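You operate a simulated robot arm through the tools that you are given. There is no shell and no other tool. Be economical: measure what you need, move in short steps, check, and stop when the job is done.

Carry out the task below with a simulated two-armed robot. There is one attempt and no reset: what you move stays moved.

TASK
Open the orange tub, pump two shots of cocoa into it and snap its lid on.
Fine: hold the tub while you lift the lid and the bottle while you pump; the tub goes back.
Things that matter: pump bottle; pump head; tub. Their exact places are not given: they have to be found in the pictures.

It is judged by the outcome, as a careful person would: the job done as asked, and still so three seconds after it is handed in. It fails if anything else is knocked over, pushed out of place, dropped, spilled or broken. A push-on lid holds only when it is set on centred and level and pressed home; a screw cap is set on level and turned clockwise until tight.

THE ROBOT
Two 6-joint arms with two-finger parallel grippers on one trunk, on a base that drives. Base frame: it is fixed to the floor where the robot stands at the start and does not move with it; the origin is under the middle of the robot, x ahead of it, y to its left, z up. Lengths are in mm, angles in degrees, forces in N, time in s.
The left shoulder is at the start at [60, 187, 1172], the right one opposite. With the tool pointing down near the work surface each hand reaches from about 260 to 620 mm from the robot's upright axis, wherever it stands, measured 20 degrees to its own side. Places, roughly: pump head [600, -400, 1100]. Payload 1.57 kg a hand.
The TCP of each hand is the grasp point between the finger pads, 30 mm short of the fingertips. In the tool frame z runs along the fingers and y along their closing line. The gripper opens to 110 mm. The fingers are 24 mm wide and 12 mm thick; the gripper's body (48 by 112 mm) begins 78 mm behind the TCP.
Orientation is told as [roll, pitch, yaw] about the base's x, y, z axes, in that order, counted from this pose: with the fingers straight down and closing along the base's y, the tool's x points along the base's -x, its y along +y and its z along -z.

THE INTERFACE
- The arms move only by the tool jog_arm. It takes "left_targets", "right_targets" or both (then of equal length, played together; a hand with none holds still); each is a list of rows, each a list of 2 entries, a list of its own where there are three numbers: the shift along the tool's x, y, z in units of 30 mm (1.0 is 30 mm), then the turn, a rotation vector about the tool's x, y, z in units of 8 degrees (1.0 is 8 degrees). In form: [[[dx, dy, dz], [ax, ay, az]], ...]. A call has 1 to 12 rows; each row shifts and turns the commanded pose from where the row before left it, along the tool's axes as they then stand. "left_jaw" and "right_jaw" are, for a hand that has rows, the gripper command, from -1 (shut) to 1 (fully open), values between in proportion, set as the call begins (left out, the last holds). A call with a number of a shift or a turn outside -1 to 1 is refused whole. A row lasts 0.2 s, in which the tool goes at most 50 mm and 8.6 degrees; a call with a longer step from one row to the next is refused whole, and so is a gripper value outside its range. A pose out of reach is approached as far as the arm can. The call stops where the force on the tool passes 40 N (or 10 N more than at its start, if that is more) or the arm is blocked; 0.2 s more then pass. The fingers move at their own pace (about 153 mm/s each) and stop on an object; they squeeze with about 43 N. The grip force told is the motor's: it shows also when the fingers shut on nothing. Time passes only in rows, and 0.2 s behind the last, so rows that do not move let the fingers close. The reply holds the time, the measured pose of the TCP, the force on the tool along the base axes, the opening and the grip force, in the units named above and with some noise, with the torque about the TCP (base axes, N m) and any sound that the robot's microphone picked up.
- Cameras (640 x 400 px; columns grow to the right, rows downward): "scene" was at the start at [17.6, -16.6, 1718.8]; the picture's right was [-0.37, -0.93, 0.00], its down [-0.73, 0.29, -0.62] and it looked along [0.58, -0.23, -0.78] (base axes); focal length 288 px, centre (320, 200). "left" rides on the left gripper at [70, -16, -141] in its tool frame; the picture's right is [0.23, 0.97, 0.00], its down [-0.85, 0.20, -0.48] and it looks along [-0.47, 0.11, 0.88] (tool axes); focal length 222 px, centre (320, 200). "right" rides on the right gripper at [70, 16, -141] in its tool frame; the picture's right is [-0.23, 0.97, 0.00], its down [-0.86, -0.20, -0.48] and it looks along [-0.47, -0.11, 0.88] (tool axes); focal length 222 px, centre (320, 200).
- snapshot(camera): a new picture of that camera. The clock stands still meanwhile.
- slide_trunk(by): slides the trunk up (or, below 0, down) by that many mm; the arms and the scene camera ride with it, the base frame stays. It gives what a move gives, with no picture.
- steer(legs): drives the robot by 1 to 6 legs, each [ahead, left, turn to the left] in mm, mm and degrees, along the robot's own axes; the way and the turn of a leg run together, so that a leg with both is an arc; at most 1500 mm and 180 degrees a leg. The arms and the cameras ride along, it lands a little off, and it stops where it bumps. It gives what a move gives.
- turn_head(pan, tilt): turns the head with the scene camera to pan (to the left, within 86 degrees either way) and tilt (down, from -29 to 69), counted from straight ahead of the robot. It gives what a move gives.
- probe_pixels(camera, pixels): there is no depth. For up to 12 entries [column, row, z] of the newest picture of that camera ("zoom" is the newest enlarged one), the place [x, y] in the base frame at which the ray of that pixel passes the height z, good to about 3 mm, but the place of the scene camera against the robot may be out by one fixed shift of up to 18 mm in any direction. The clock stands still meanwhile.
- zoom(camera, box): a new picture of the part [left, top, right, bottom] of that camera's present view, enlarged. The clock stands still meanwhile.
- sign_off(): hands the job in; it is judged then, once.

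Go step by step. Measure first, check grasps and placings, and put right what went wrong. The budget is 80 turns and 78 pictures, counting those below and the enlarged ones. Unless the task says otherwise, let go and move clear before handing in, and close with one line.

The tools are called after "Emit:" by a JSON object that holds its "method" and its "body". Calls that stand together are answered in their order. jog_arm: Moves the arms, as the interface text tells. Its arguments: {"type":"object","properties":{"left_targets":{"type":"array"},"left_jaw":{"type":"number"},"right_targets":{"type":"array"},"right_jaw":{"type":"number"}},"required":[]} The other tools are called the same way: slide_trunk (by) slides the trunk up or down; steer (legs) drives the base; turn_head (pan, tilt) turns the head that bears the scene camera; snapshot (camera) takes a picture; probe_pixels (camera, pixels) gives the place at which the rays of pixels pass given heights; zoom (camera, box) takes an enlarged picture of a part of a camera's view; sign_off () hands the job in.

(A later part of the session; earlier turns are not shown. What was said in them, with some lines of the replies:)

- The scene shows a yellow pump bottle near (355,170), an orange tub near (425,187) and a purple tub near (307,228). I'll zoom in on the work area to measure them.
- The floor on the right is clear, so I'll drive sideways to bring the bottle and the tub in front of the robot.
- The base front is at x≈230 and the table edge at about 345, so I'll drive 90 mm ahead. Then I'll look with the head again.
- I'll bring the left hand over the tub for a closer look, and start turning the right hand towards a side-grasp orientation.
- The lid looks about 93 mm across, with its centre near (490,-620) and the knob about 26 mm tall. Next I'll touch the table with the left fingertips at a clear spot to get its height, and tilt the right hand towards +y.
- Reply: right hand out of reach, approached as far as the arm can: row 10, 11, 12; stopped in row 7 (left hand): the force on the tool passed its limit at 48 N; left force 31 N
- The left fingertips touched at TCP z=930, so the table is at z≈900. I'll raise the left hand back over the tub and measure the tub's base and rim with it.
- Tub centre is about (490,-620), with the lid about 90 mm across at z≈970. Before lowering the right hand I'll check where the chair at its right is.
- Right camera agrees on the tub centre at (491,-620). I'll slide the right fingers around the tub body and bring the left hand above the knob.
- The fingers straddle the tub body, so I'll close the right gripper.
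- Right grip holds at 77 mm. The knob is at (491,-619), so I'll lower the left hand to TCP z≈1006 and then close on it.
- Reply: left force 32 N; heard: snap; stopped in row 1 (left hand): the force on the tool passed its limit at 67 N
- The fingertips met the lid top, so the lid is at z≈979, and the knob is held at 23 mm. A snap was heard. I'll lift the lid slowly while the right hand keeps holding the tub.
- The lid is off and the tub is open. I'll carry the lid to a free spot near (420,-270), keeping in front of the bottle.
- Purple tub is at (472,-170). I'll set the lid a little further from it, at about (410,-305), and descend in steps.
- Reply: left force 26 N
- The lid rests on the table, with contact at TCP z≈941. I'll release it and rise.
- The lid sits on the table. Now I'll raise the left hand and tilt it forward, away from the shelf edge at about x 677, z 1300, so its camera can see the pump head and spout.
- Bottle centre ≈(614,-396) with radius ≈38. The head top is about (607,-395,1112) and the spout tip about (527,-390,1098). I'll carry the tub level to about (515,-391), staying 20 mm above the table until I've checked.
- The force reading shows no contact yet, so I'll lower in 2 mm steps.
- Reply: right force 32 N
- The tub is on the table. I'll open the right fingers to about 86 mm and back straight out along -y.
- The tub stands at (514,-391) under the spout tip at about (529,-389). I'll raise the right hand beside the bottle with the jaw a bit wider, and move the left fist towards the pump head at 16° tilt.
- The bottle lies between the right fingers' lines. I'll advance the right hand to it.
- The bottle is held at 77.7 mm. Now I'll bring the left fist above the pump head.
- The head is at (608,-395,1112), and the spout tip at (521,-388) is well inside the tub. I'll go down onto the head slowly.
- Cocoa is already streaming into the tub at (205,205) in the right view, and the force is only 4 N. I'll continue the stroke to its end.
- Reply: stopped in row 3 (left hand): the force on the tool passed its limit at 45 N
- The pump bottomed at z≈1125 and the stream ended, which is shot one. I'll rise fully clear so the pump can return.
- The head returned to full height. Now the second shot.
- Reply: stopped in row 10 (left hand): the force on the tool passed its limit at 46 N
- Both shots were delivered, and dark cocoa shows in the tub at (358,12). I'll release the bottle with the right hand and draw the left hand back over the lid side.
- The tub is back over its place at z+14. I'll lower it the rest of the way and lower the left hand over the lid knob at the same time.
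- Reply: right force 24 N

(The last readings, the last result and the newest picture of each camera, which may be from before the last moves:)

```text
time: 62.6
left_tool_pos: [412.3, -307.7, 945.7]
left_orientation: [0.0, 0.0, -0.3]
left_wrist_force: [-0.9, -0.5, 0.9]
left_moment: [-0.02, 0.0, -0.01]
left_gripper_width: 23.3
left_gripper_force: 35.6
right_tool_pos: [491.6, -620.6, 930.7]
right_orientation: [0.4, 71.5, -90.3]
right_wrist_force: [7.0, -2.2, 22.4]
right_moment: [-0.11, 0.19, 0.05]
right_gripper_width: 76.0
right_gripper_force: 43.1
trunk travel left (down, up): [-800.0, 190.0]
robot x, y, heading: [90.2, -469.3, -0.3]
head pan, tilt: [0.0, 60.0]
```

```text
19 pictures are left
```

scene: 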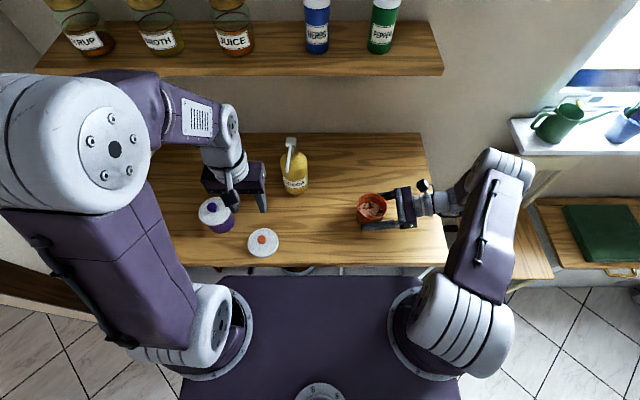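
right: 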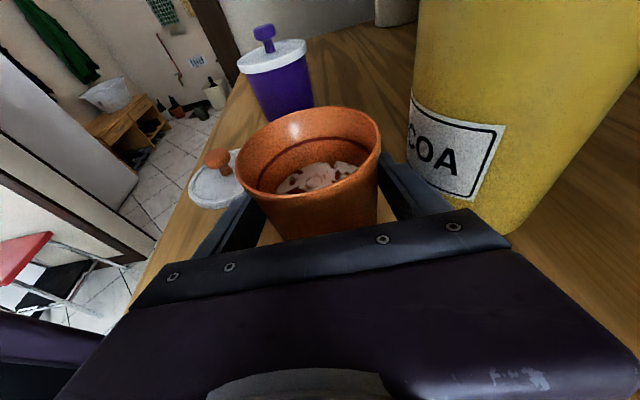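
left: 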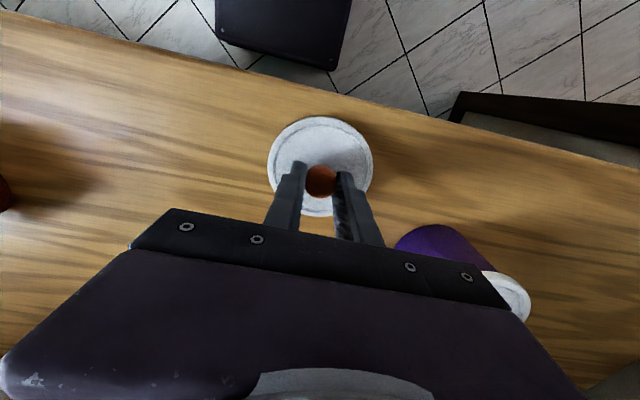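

The lid is held at 23.3 mm and the tub is pressed on the table. I'll lift the lid and carry it back in front of the bottle to above the tub.

Emit:
{"method": "jog_arm", "body": {"left_targets": [[[0, 0, -1], [0, 0, 0]], [[0, 0, -1], [0, 0, 0]], [[0, 0, -1], [0, 0, 0]], [[0, 0, -1], [0, 0, 0]], [[0, 0, -1], [0, 0, 0]], [[0, -1, 0], [0, 0, 0]], [[0, -1, 0], [0, 0, 0]], [[0, -1, 0], [0, 0, 0]], [[0, -1, 0], [0, 0, 0]]]}}

Emit:
{"method": "jog_arm", "body": {"left_targets": [[[0, -1, 0], [0, 0, 0]], [[0, -1, 0], [0, 0, 0]], [[0, -1, 0], [0, 0, 0]], [[0, -1, 0], [0, 0, 0]], [[-0.87, -0.79, 0], [0, 0, 0]], [[-0.87, -0.79, 0], [0, 0, 0]], [[-0.87, -0.79, 0], [0, 0, 0]], [[0, 0, 0], [0, 0, 0]], [[0, 0, 0], [0, 0, 0]]]}}

Emit:
{"method": "snapshot", "body": {"camera": "right"}}

Emit:
{"method": "snapshot", "body": {"camera": "left"}}

```text
time: 64.7
left_tool_pos: [411.1, -427.8, 1093.1]
left_orientation: [-0.2, 0.1, -0.3]
left_wrist_force: [0.0, 0.5, -0.7]
left_moment: [0.0, 0.0, 0.03]
left_gripper_width: 23.4
left_gripper_force: 35.9
right_tool_pos: [490.4, -619.5, 930.4]
right_orientation: [0.4, 71.5, -90.3]
right_wrist_force: [3.4, -1.1, 21.4]
right_moment: [-0.12, 0.23, 0.09]
right_gripper_width: 76.3
right_gripper_force: 42.8
trunk travel left (down, up): [-800.0, 190.0]
robot x, y, heading: [89.1, -472.7, -0.2]
head pan, tilt: [0.0, 60.0]
```

```text
time: 66.7
left_tool_pos: [488.3, -618.2, 1093.4]
left_orientation: [-0.3, 0.0, -0.3]
left_wrist_force: [0.1, -1.0, -0.1]
left_moment: [0.01, -0.03, 0.0]
left_gripper_width: 23.8
left_gripper_force: 35.8
right_tool_pos: [489.3, -619.7, 931.5]
right_orientation: [0.3, 71.4, -90.3]
right_wrist_force: [-1.0, 1.0, 15.4]
right_moment: [0.04, 0.31, 0.0]
right_gripper_width: 75.9
right_gripper_force: 43.0
trunk travel left (down, up): [-800.0, 190.0]
robot x, y, heading: [87.7, -467.8, -0.1]
head pan, tilt: [0.0, 60.0]
```

```text
18 pictures are left
```

right: 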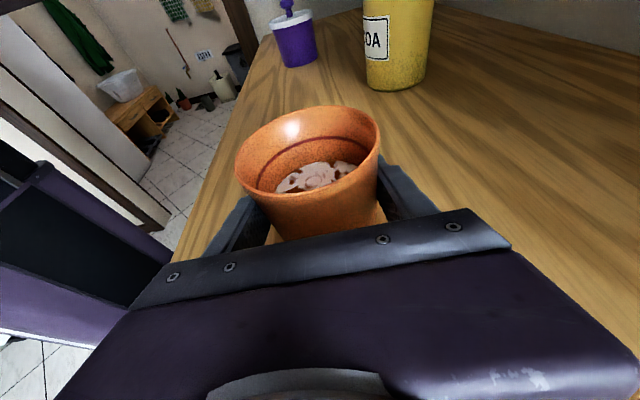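

```text
17 pictures are left
```

left: 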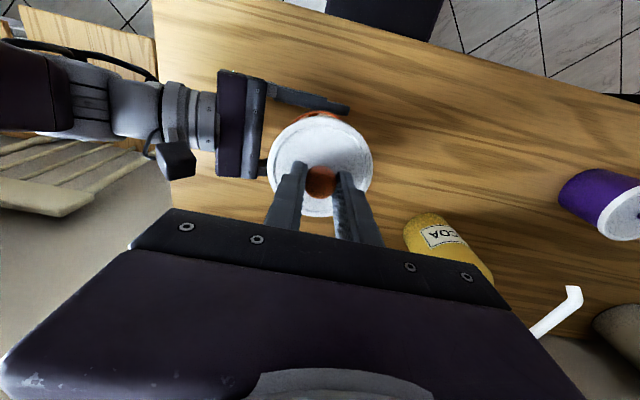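

Emit:
{"method": "zoom", "body": {"camera": "left", "box": [250, 100, 390, 230]}}

Emit:
{"method": "probe_pixels", "body": {"camera": "left", "pixels": [[320, 167, 1055], [267, 167, 1055], [373, 167, 1055], [320, 117, 1055], [320, 217, 1055]]}}

Emit:
{"method": "probe_pixels", "body": {"camera": "right", "pixels": [[236, 172, 973], [381, 138, 973], [318, 106, 973], [298, 204, 973]]}}

```text
3.08 times, centred on (320, 165) of left
```

zoom: 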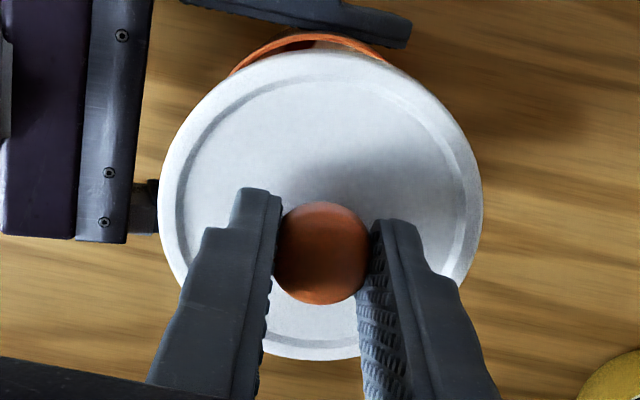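

```text
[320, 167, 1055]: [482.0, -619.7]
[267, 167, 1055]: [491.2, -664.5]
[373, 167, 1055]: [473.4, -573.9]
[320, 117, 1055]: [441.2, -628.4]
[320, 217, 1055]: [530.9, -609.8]
```

```text
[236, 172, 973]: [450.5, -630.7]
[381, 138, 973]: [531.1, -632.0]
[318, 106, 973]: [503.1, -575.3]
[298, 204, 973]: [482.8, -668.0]
```

Lid and tub nearly coincide: tub centre ≈(491,-620), left TCP (488,-618). I'll correct by about 2 mm, come down to just above the rim and look.

Emit:
{"method": "jog_arm", "body": {"left_targets": [[[-0.077, -0.043, 0.7], [0, 0, 0]], [[0, 0, 0.7], [0, 0, 0]], [[0, 0, 0.7], [0, 0, 0]], [[0, 0, 0], [0, 0, 0]], [[0, 0, 0], [0, 0, 0]]]}}

Emit:
{"method": "zoom", "body": {"camera": "right", "box": [200, 60, 420, 220]}}

Emit:
{"method": "zoom", "body": {"camera": "left", "box": [250, 90, 390, 230]}}

```text
time: 67.8
left_tool_pos: [490.3, -619.3, 1031.2]
left_orientation: [-0.2, 0.0, -0.3]
left_wrist_force: [0.4, 0.4, -0.3]
left_moment: [0.01, 0.04, 0.04]
left_gripper_width: 23.3
left_gripper_force: 35.5
right_tool_pos: [489.9, -619.9, 932.0]
right_orientation: [0.5, 71.4, -90.4]
right_wrist_force: [-2.2, 0.7, 12.2]
right_moment: [0.06, 0.28, 0.01]
right_gripper_width: 75.9
right_gripper_force: 42.7
trunk travel left (down, up): [-800.0, 190.0]
robot x, y, heading: [88.1, -474.2, -0.2]
head pan, tilt: [0.0, 60.0]
```

```text
2.50 times, centred on (310, 140) of right
```

zoom: 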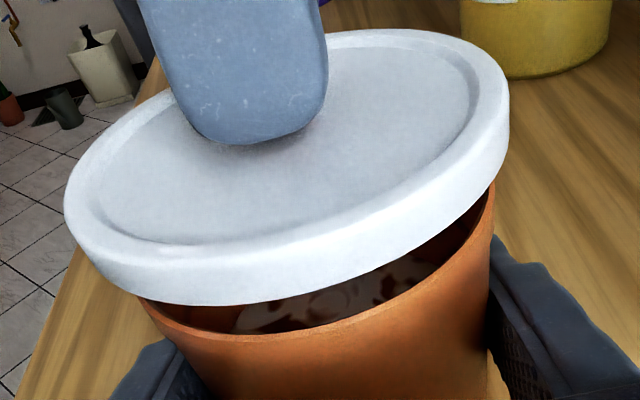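

```text
2.86 times, centred on (320, 160) of left
```

zoom: 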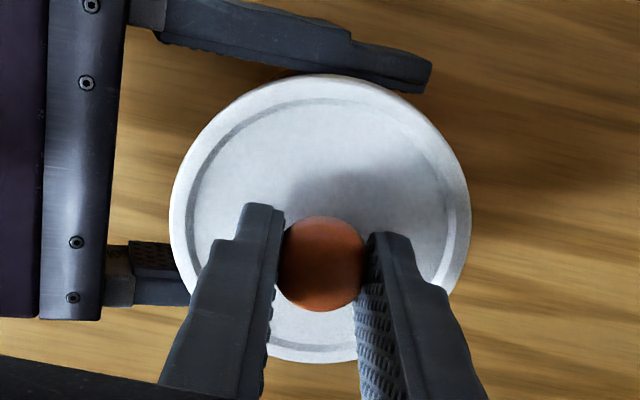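

Emit:
{"method": "probe_pixels", "body": {"camera": "right", "pixels": [[208, 145, 993], [385, 98, 993], [331, 72, 996], [272, 182, 985]]}}

Emit:
{"method": "probe_pixels", "body": {"camera": "left", "pixels": [[267.5, 165, 993], [372.5, 165, 993], [320, 116, 993], [320, 216.5, 993]]}}

```text
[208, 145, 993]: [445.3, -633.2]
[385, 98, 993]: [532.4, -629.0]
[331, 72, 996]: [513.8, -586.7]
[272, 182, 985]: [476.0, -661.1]
```

```text
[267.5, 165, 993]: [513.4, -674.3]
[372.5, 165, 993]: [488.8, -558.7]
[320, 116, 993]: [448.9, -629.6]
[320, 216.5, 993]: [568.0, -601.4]
```

The right view puts the lid about 2 mm short in x and y. I'll nudge it and lower it slowly onto the rim, pressing.

Emit:
{"method": "jog_arm", "body": {"left_targets": [[[-0.05, 0.033, 0.1], [0, 0, 0]], [[0, 0, 0.1], [0, 0, 0]], [[0, 0, 0.1], [0, 0, 0]], [[0, 0, 0.05], [0, 0, 0]], [[0, 0, 0], [0, 0, 0]]]}}

Emit:
{"method": "zoom", "body": {"camera": "right", "box": [200, 60, 420, 220]}}

```text
time: 69.0
left_tool_pos: [492.0, -619.0, 1020.5]
left_orientation: [-0.3, 0.1, -0.3]
left_wrist_force: [-0.7, 0.0, -0.3]
left_moment: [-0.01, 0.0, -0.01]
left_gripper_width: 23.6
left_gripper_force: 35.9
right_tool_pos: [489.5, -620.6, 931.6]
right_orientation: [0.4, 71.4, -90.4]
right_wrist_force: [-3.0, 0.2, 9.9]
right_moment: [-0.02, 0.18, 0.0]
right_gripper_width: 76.1
right_gripper_force: 43.2
trunk travel left (down, up): [-800.0, 190.0]
robot x, y, heading: [84.8, -471.9, 0.0]
head pan, tilt: [0.0, 60.0]
```

```text
2.50 times, centred on (310, 140) of right
```

zoom: 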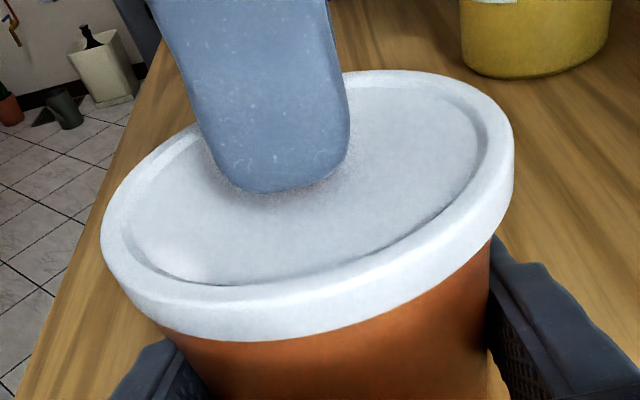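

Extrapolating 7 mm more of descent matches the original seated lid outline. I'll press it down.

Emit:
{"method": "jog_arm", "body": {"left_targets": [[[0, 0, 0.1], [0, 0, 0]], [[0, 0, 0.1], [0, 0, 0]], [[0, 0, 0.07], [0, 0, 0]], [[0, 0, 0.07], [0, 0, 0]], [[0, 0, 0.07], [0, 0, 0]], [[0, 0, 0.07], [0, 0, 0]], [[0, 0, 0.07], [0, 0, 0]]]}}

Emit:
{"method": "zoom", "body": {"camera": "right", "box": [200, 60, 420, 220]}}

```text
time: 69.9
left_tool_pos: [493.1, -619.6, 1014.7]
left_orientation: [-0.3, -0.2, -0.4]
left_wrist_force: [-3.2, 3.5, 13.1]
left_moment: [0.11, 0.27, -0.06]
left_gripper_width: 22.4
left_gripper_force: 35.1
right_tool_pos: [490.5, -620.6, 931.3]
right_orientation: [0.5, 71.3, -90.4]
right_wrist_force: [1.0, -1.7, 5.9]
right_moment: [0.3, 0.34, 0.11]
right_gripper_width: 75.8
right_gripper_force: 43.4
trunk travel left (down, up): [-800.0, 190.0]
robot x, y, heading: [90.1, -469.0, -0.3]
head pan, tilt: [0.0, 60.0]
stopped in row 4 (left hand): the force on the tool passed its limit at 43 N (the readings are from after the stop); the commanded pose is now the measured one
```

```text
2.50 times, centred on (310, 140) of right
```

zoom: 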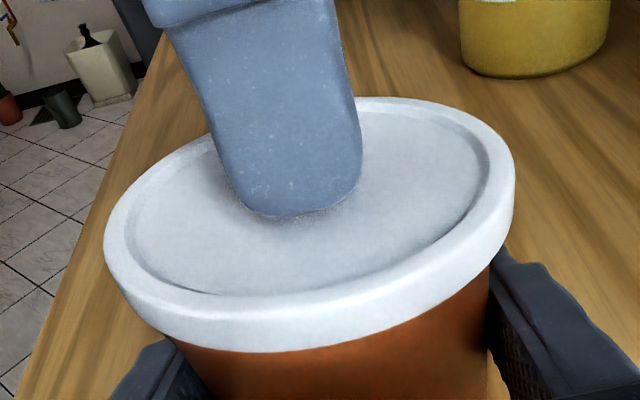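

It stopped at 43 N without a snap. The lid's robot-side edge (left, pixel 104) stays high while the far side went down, so it sits about 2 mm too far in +x. I'll lift it, shift it back and press again.

Emit:
{"method": "jog_arm", "body": {"left_targets": [[[0, 0, -0.3], [0, 0, 0]], [[0.09, 0, 0], [0, 0, 0]], [[0, 0, 0], [0, 0, 0]]]}}

Emit:
{"method": "zoom", "body": {"camera": "right", "box": [200, 60, 420, 220]}}

```text
time: 70.7
left_tool_pos: [490.4, -619.0, 1023.7]
left_orientation: [-0.4, -0.2, -0.2]
left_wrist_force: [0.2, -0.3, 0.1]
left_moment: [0.02, 0.01, -0.03]
left_gripper_width: 22.4
left_gripper_force: 35.4
right_tool_pos: [490.6, -620.4, 930.2]
right_orientation: [0.6, 71.2, -90.3]
right_wrist_force: [-1.8, 1.1, 17.9]
right_moment: [0.13, 0.31, 0.05]
right_gripper_width: 75.8
right_gripper_force: 43.1
trunk travel left (down, up): [-800.0, 190.0]
robot x, y, heading: [88.3, -469.0, 0.1]
head pan, tilt: [0.0, 60.0]
```

```text
2.50 times, centred on (310, 140) of right
```

zoom: 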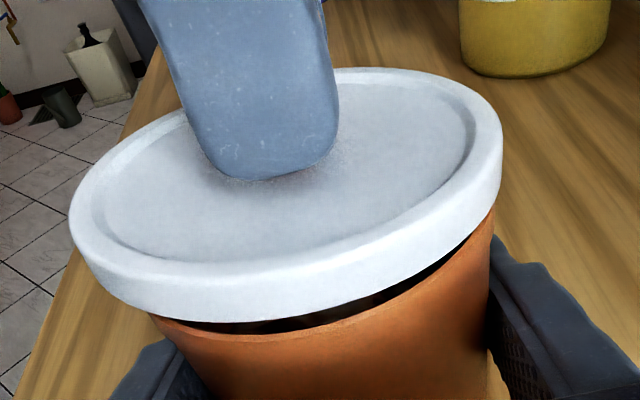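

The lid now hangs tilted in the grip by roughly 4°, with its robot-side edge high. I'll rotate the hand to level it, then check from both cameras.

Emit:
{"method": "jog_arm", "body": {"left_targets": [[[0, 0, 0], [0, -0.5, 0]], [[0.06, 0, 0], [0, 0, 0]], [[0, 0, 0], [0, 0, 0]]]}}

Emit:
{"method": "zoom", "body": {"camera": "right", "box": [200, 60, 420, 220]}}

Emit:
{"method": "zoom", "body": {"camera": "left", "box": [250, 90, 390, 230]}}

```text
time: 71.5
left_tool_pos: [489.6, -618.3, 1022.9]
left_orientation: [-0.4, -4.2, -0.3]
left_wrist_force: [-0.7, 0.4, -1.3]
left_moment: [-0.01, 0.0, 0.02]
left_gripper_width: 22.5
left_gripper_force: 35.0
right_tool_pos: [490.2, -620.3, 931.1]
right_orientation: [0.6, 71.1, -90.2]
right_wrist_force: [-0.8, 1.4, 18.1]
right_moment: [0.07, 0.23, 0.03]
right_gripper_width: 76.0
right_gripper_force: 43.0
trunk travel left (down, up): [-800.0, 190.0]
robot x, y, heading: [87.4, -468.9, -0.0]
head pan, tilt: [0.0, 60.0]
```

```text
2.50 times, centred on (310, 140) of right
```

zoom: 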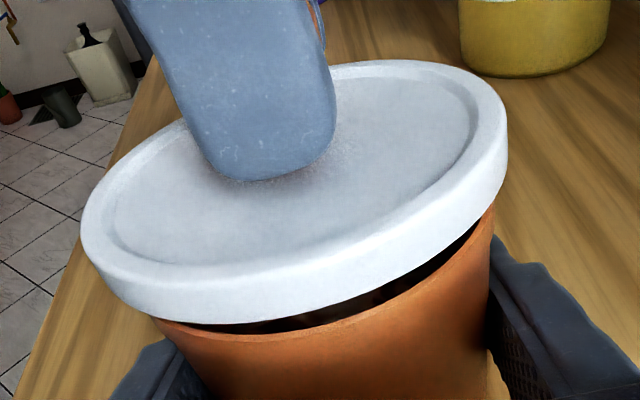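

```text
2.86 times, centred on (320, 160) of left
```

zoom: 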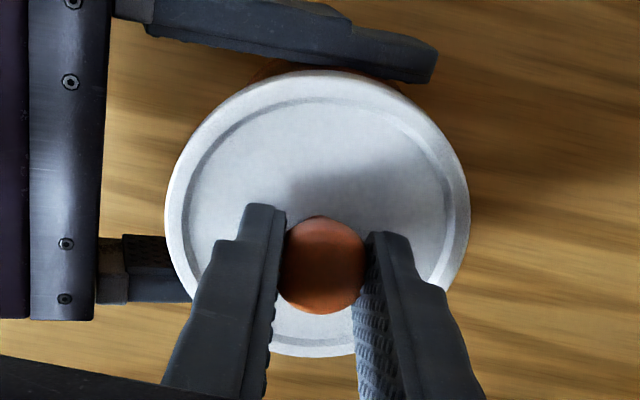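

The lid's near-left edge (-x,-y) still looks high by 2–3 mm. I'll level it about both axes and re-centre it on (490.5,-620.3).

Emit:
{"method": "jog_arm", "body": {"left_targets": [[[0, 0, 0], [-0.375, -0.3, 0]], [[0.03, -0.1, 0], [0, 0, 0]], [[0, 0, 0], [0, 0, 0]]]}}

Emit:
{"method": "zoom", "body": {"camera": "right", "box": [200, 60, 420, 220]}}

```text
time: 72.3
left_tool_pos: [488.1, -622.7, 1022.6]
left_orientation: [2.6, -6.6, -0.4]
left_wrist_force: [-0.1, 0.3, -0.7]
left_moment: [0.0, -0.01, 0.0]
left_gripper_width: 22.0
left_gripper_force: 35.2
right_tool_pos: [491.1, -620.4, 930.4]
right_orientation: [0.7, 71.2, -90.3]
right_wrist_force: [-1.1, 0.5, 19.0]
right_moment: [-0.02, 0.18, 0.01]
right_gripper_width: 76.1
right_gripper_force: 43.0
trunk travel left (down, up): [-800.0, 190.0]
robot x, y, heading: [89.3, -473.4, 0.2]
head pan, tilt: [0.0, 60.0]
```

```text
2.50 times, centred on (310, 140) of right
```

zoom: 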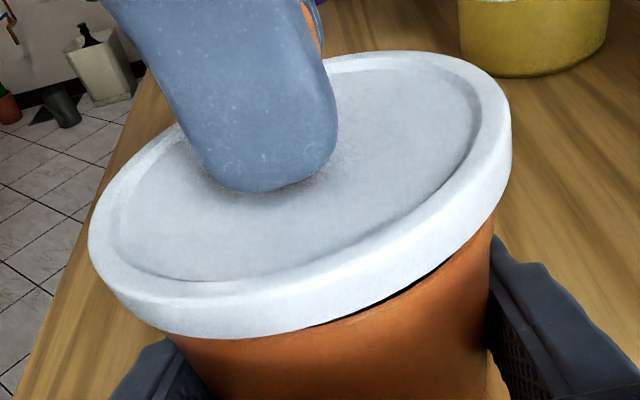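

Now the vertical extent (290 px versus 275 when level) shows it is over-tilted about x by about 1.6°. I'll correct that and lower it 5 mm.

Emit:
{"method": "jog_arm", "body": {"left_targets": [[[0, 0.03, 0], [0.2, 0, 0]], [[0.018, 0, 0.09], [0, 0, 0]], [[0.018, 0, 0.09], [0, 0, 0]], [[0, 0, 0], [0, 0, 0]]]}}

Emit:
{"method": "zoom", "body": {"camera": "right", "box": [200, 60, 420, 220]}}

```text
time: 73.3
left_tool_pos: [487.6, -621.9, 1017.1]
left_orientation: [0.9, -6.6, -0.5]
left_wrist_force: [-0.2, 0.7, 3.9]
left_moment: [0.22, -0.09, 0.03]
left_gripper_width: 23.5
left_gripper_force: 35.5
right_tool_pos: [490.9, -620.2, 930.8]
right_orientation: [0.6, 71.2, -90.2]
right_wrist_force: [0.2, 0.8, 17.2]
right_moment: [-0.04, 0.23, -0.01]
right_gripper_width: 75.9
right_gripper_force: 43.3
trunk travel left (down, up): [-800.0, 190.0]
robot x, y, heading: [87.9, -472.0, -0.1]
head pan, tilt: [0.0, 60.0]
```

```text
2.50 times, centred on (310, 140) of right
```

zoom: 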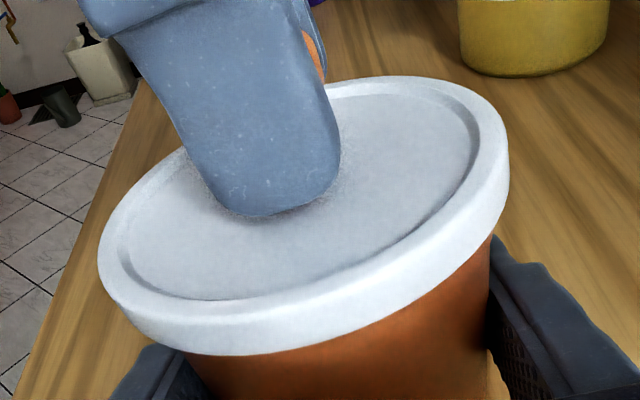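

Emit:
{"method": "jog_arm", "body": {"left_targets": [[[0, 0, -0.1], [0, 0, 0]], [[-0.03, 0, 0], [0.13, -0.25, 0]], [[0.014, 0, 0.1], [0, 0, 0]], [[0, 0, 0.03], [0, 0, 0]], [[0, 0, 0], [0, 0, 0]]]}}

Emit:
{"method": "zoom", "body": {"camera": "right", "box": [200, 60, 420, 220]}}

```text
time: 74.5
left_tool_pos: [487.9, -620.3, 1016.0]
left_orientation: [0.0, -8.6, -0.3]
left_wrist_force: [-9.7, 1.7, 0.3]
left_moment: [0.12, 0.5, 0.06]
left_gripper_width: 23.6
left_gripper_force: 36.1
right_tool_pos: [489.1, -620.9, 931.3]
right_orientation: [0.7, 71.2, -90.4]
right_wrist_force: [6.3, -1.0, 15.5]
right_moment: [0.15, 0.52, -0.07]
right_gripper_width: 76.1
right_gripper_force: 42.6
trunk travel left (down, up): [-800.0, 190.0]
robot x, y, heading: [88.7, -467.5, 0.0]
head pan, tilt: [0.0, 60.0]
```

```text
2.50 times, centred on (310, 140) of right
```

zoom: 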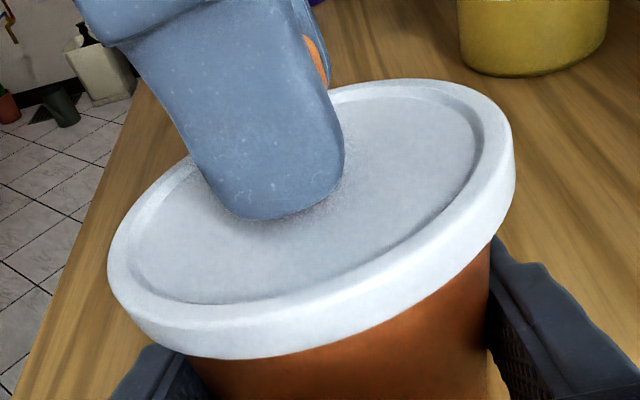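

The lid now engages the rim, with a lateral reaction of about 10 N and an even outline. I'll release the knob, straighten the left hand, and then press the lid with both open fingertips for a level push.

Emit:
{"method": "jog_arm", "body": {"left_targets": [[[0, 0, 0], [0, 0, 0]], [[0, 0, 0], [0, 0, 0]], [[0, 0, -0.7], [0, 0, 0]], [[0, 0, -0.7], [0, 0, 0]], [[0, 0, 0], [0, 0.54, 0]], [[0, 0, 0], [0, 0.54, 0]], [[0, 0, 0], [0, 0, 0]]], "left_jaw": 0}}

Emit:
{"method": "zoom", "body": {"camera": "right", "box": [200, 60, 420, 220]}}

Emit:
{"method": "snapshot", "body": {"camera": "left"}}

Emit:
{"method": "probe_pixels", "body": {"camera": "left", "pixels": [[320, 160, 997], [320, 165, 997], [320, 150, 980]]}}

```text
time: 76.1
left_tool_pos: [482.2, -622.1, 1059.0]
left_orientation: [0.0, 0.2, -0.4]
left_wrist_force: [-0.7, 0.2, 0.1]
left_moment: [0.01, 0.03, 0.0]
left_gripper_width: 54.9
left_gripper_force: 0.1
right_tool_pos: [490.2, -620.5, 931.1]
right_orientation: [0.5, 71.3, -90.3]
right_wrist_force: [0.4, -0.5, 17.0]
right_moment: [-0.04, 0.01, -0.02]
right_gripper_width: 75.9
right_gripper_force: 43.0
trunk travel left (down, up): [-800.0, 190.0]
robot x, y, heading: [89.9, -467.7, -0.0]
head pan, tilt: [0.0, 60.0]
```

```text
2.50 times, centred on (310, 140) of right
```

zoom: 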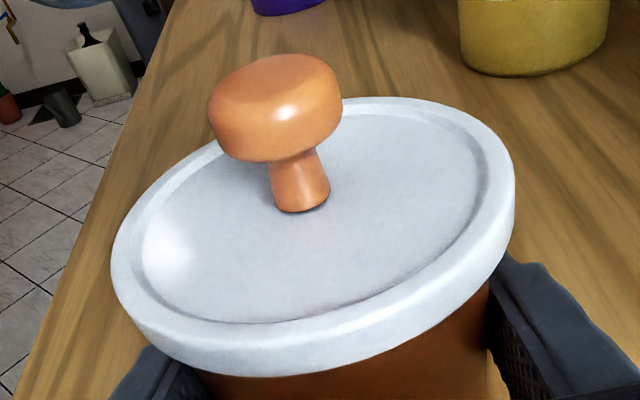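

```text
4 pictures are left
```

left: 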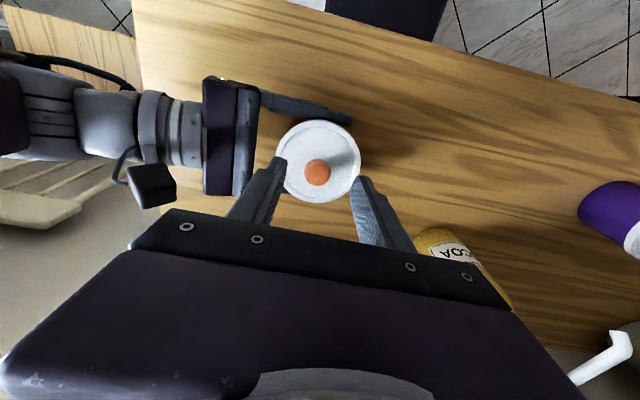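

```text
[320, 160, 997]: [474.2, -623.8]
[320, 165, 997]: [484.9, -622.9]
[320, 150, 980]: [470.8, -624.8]
```

Emit:
{"method": "probe_pixels", "body": {"camera": "left", "pixels": [[318, 172, 1000], [318, 172, 995], [318, 160, 981], [279, 162, 981], [361, 162, 981], [320, 119, 981], [320, 203, 981]]}}

```text
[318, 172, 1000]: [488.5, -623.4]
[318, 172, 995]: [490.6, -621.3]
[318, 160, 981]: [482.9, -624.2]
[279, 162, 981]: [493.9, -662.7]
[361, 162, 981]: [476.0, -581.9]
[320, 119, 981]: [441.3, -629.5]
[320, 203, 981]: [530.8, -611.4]
```

The lid rests nearly seated at about (488,-622). I'll centre the left hand over it with the jaw at 45 mm and press down with both fingertips.

Emit:
{"method": "jog_arm", "body": {"left_targets": [[[-0.22, 0.01, 0], [0, 0, 0]], [[0, 0, 0.7], [0, 0, 0]], [[0, 0, 0.7], [0, 0, 0]], [[0, 0, 0.1], [0, 0, 0]], [[0, 0, 0.1], [0, 0, 0]], [[0, 0, 0.1], [0, 0, 0]], [[0, 0, 0.07], [0, 0, 0]], [[0, 0, 0.07], [0, 0, 0]], [[0, 0, 0.07], [0, 0, 0]], [[0, 0, 0.07], [0, 0, 0]]], "left_jaw": -0.18}}

```text
time: 77.8
left_tool_pos: [489.5, -620.6, 1008.3]
left_orientation: [0.0, -0.1, -0.4]
left_wrist_force: [-5.8, 4.2, 14.2]
left_moment: [0.12, 0.15, -0.01]
left_gripper_width: 45.0
left_gripper_force: 0.0
right_tool_pos: [489.7, -620.9, 931.5]
right_orientation: [0.6, 71.0, -90.4]
right_wrist_force: [1.1, -0.9, 8.7]
right_moment: [0.36, 0.43, 0.18]
right_gripper_width: 75.9
right_gripper_force: 42.8
trunk travel left (down, up): [-800.0, 190.0]
robot x, y, heading: [86.9, -468.6, -0.1]
head pan, tilt: [0.0, 60.0]
heard: snap
stopped in row 8 (left hand): the force on the tool passed its limit at 45 N (the readings are from after the stop); the commanded pose is now the measured one
```

A snap was heard, and the tips stand at 1008.3 against the original seated 1009.1. I'll press once more to confirm it is home, then rise and look.

Emit:
{"method": "jog_arm", "body": {"left_targets": [[[0, 0, 0.05], [0, 0, 0]], [[0, 0, 0.05], [0, 0, 0]], [[0, 0, 0.05], [0, 0, 0]]]}}

Emit:
{"method": "jog_arm", "body": {"left_targets": [[[0, 0, -0.5], [0, 0, 0]], [[0, 0, -1], [0, 0, 0]], [[0, 0, -1], [0, 0, 0]], [[0, 0, -1], [0, 0, 0]], [[0, 0, -1], [0, 0, 0]]]}}

Emit:
{"method": "zoom", "body": {"camera": "right", "box": [200, 60, 420, 220]}}

```text
time: 78.3
left_tool_pos: [488.4, -621.0, 1009.3]
left_orientation: [-0.1, -0.2, -0.3]
left_wrist_force: [-6.3, 6.3, 16.1]
left_moment: [0.21, 0.25, -0.02]
left_gripper_width: 45.2
left_gripper_force: 0.0
right_tool_pos: [490.8, -620.8, 930.3]
right_orientation: [0.6, 70.8, -90.4]
right_wrist_force: [0.4, -1.4, 8.6]
right_moment: [0.41, 0.51, 0.15]
right_gripper_width: 75.9
right_gripper_force: 42.8
trunk travel left (down, up): [-800.0, 190.0]
robot x, y, heading: [85.8, -471.0, -0.1]
head pan, tilt: [0.0, 60.0]
stopped in row 2 (left hand): the force on the tool passed its limit at 43 N (the readings are from after the stop); the commanded pose is now the measured one
```

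```text
time: 79.5
left_tool_pos: [488.1, -621.5, 1144.1]
left_orientation: [-0.1, -0.2, -0.3]
left_wrist_force: [-0.7, 0.5, 0.3]
left_moment: [0.02, 0.01, -0.01]
left_gripper_width: 44.9
left_gripper_force: 0.0
right_tool_pos: [491.1, -620.8, 930.3]
right_orientation: [0.9, 70.8, -90.3]
right_wrist_force: [-4.4, 2.3, 20.7]
right_moment: [0.08, 0.24, -0.03]
right_gripper_width: 75.7
right_gripper_force: 43.2
trunk travel left (down, up): [-800.0, 190.0]
robot x, y, heading: [88.7, -473.0, 0.2]
head pan, tilt: [0.0, 60.0]
```

```text
2.50 times, centred on (310, 140) of right
```

zoom: 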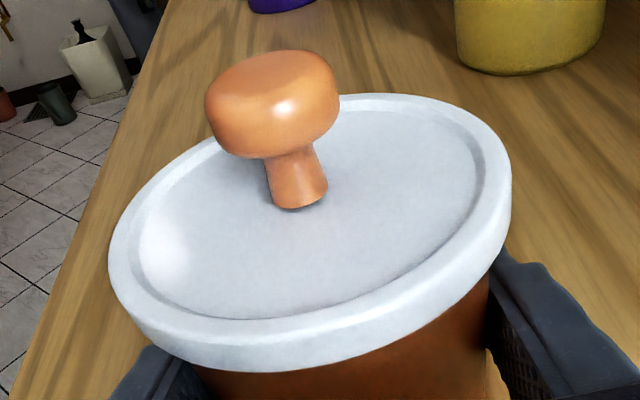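

The lid sits level and snapped home, with its outline tight on the tub. I'll release the tub with the right hand, back out along -y and raise it clear.

Emit:
{"method": "jog_arm", "body": {"right_targets": [[[0, 0, 0], [0, 0, 0]], [[0, 0, 0], [0, 0, 0]], [[0, 0, 0], [0, 0, 0]], [[-0.32, 0, -0.93], [0, 0, 0]], [[-0.32, 0, -0.93], [0, 0, 0]], [[-0.32, 0, -0.93], [0, 0, 0]], [[-0.32, 0, -0.93], [0, 0, 0]], [[-0.32, 0, -0.93], [0, 0, 0]], [[0.9, 0, -0.3], [0, 0, 0]], [[0.9, 0, -0.3], [0, 0, 0]], [[0.9, 0, -0.3], [0, 0, 0]]], "right_jaw": 0.8}}

Emit:
{"method": "zoom", "body": {"camera": "left", "box": [220, 60, 420, 220]}}

Emit:
{"method": "snapshot", "body": {"camera": "right"}}

```text
time: 81.9
left_tool_pos: [490.8, -621.1, 1141.3]
left_orientation: [0.0, -0.1, -0.4]
left_wrist_force: [-0.2, 0.4, 0.2]
left_moment: [-0.01, -0.01, 0.0]
left_gripper_width: 44.9
left_gripper_force: 0.0
right_tool_pos: [483.3, -765.0, 1017.2]
right_orientation: [0.5, 70.8, -90.7]
right_wrist_force: [-0.3, 0.2, -0.6]
right_moment: [-0.01, -0.01, -0.02]
right_gripper_width: 99.2
right_gripper_force: 0.1
right hand out of reach, approached as far as the arm can: row 8
trunk travel left (down, up): [-800.0, 190.0]
robot x, y, heading: [88.4, -472.1, 0.1]
head pan, tilt: [0.0, 60.0]
```

```text
2.50 times, centred on (320, 140) of left
```

zoom: 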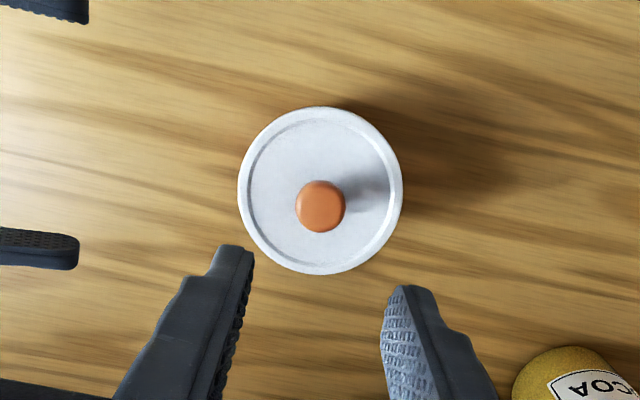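

```text
1 pictures are left
```

right: 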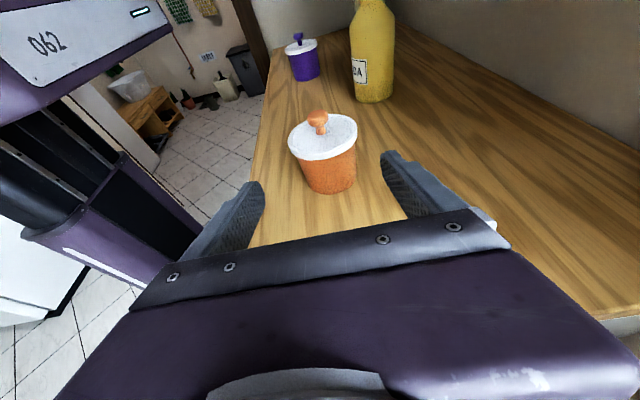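

Emit:
{"method": "zoom", "body": {"camera": "right", "box": [270, 95, 380, 205]}}

```text
3.64 times, centred on (325, 150) of right
```

zoom: 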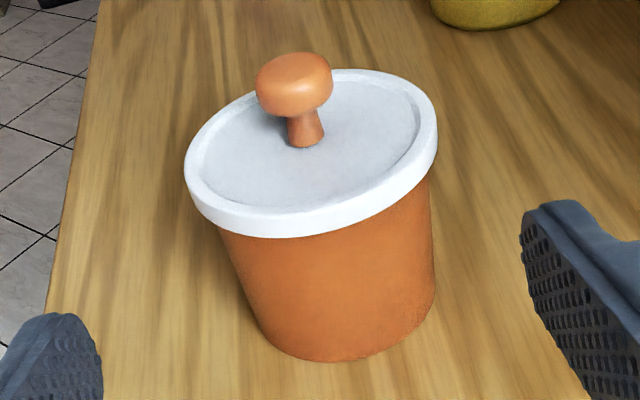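

The tub stands closed at its original place. The lid's overhang, wider on the left and slight on the right, matches the original seated view, and both hands are clear, so I'm handing in.

Emit:
{"method": "sign_off", "body": {}}

```text
The job is handed in.
```

The orange tub was opened, got two pumps of cocoa under the spout, went back to its original place, and had its lid pressed on until it snapped.
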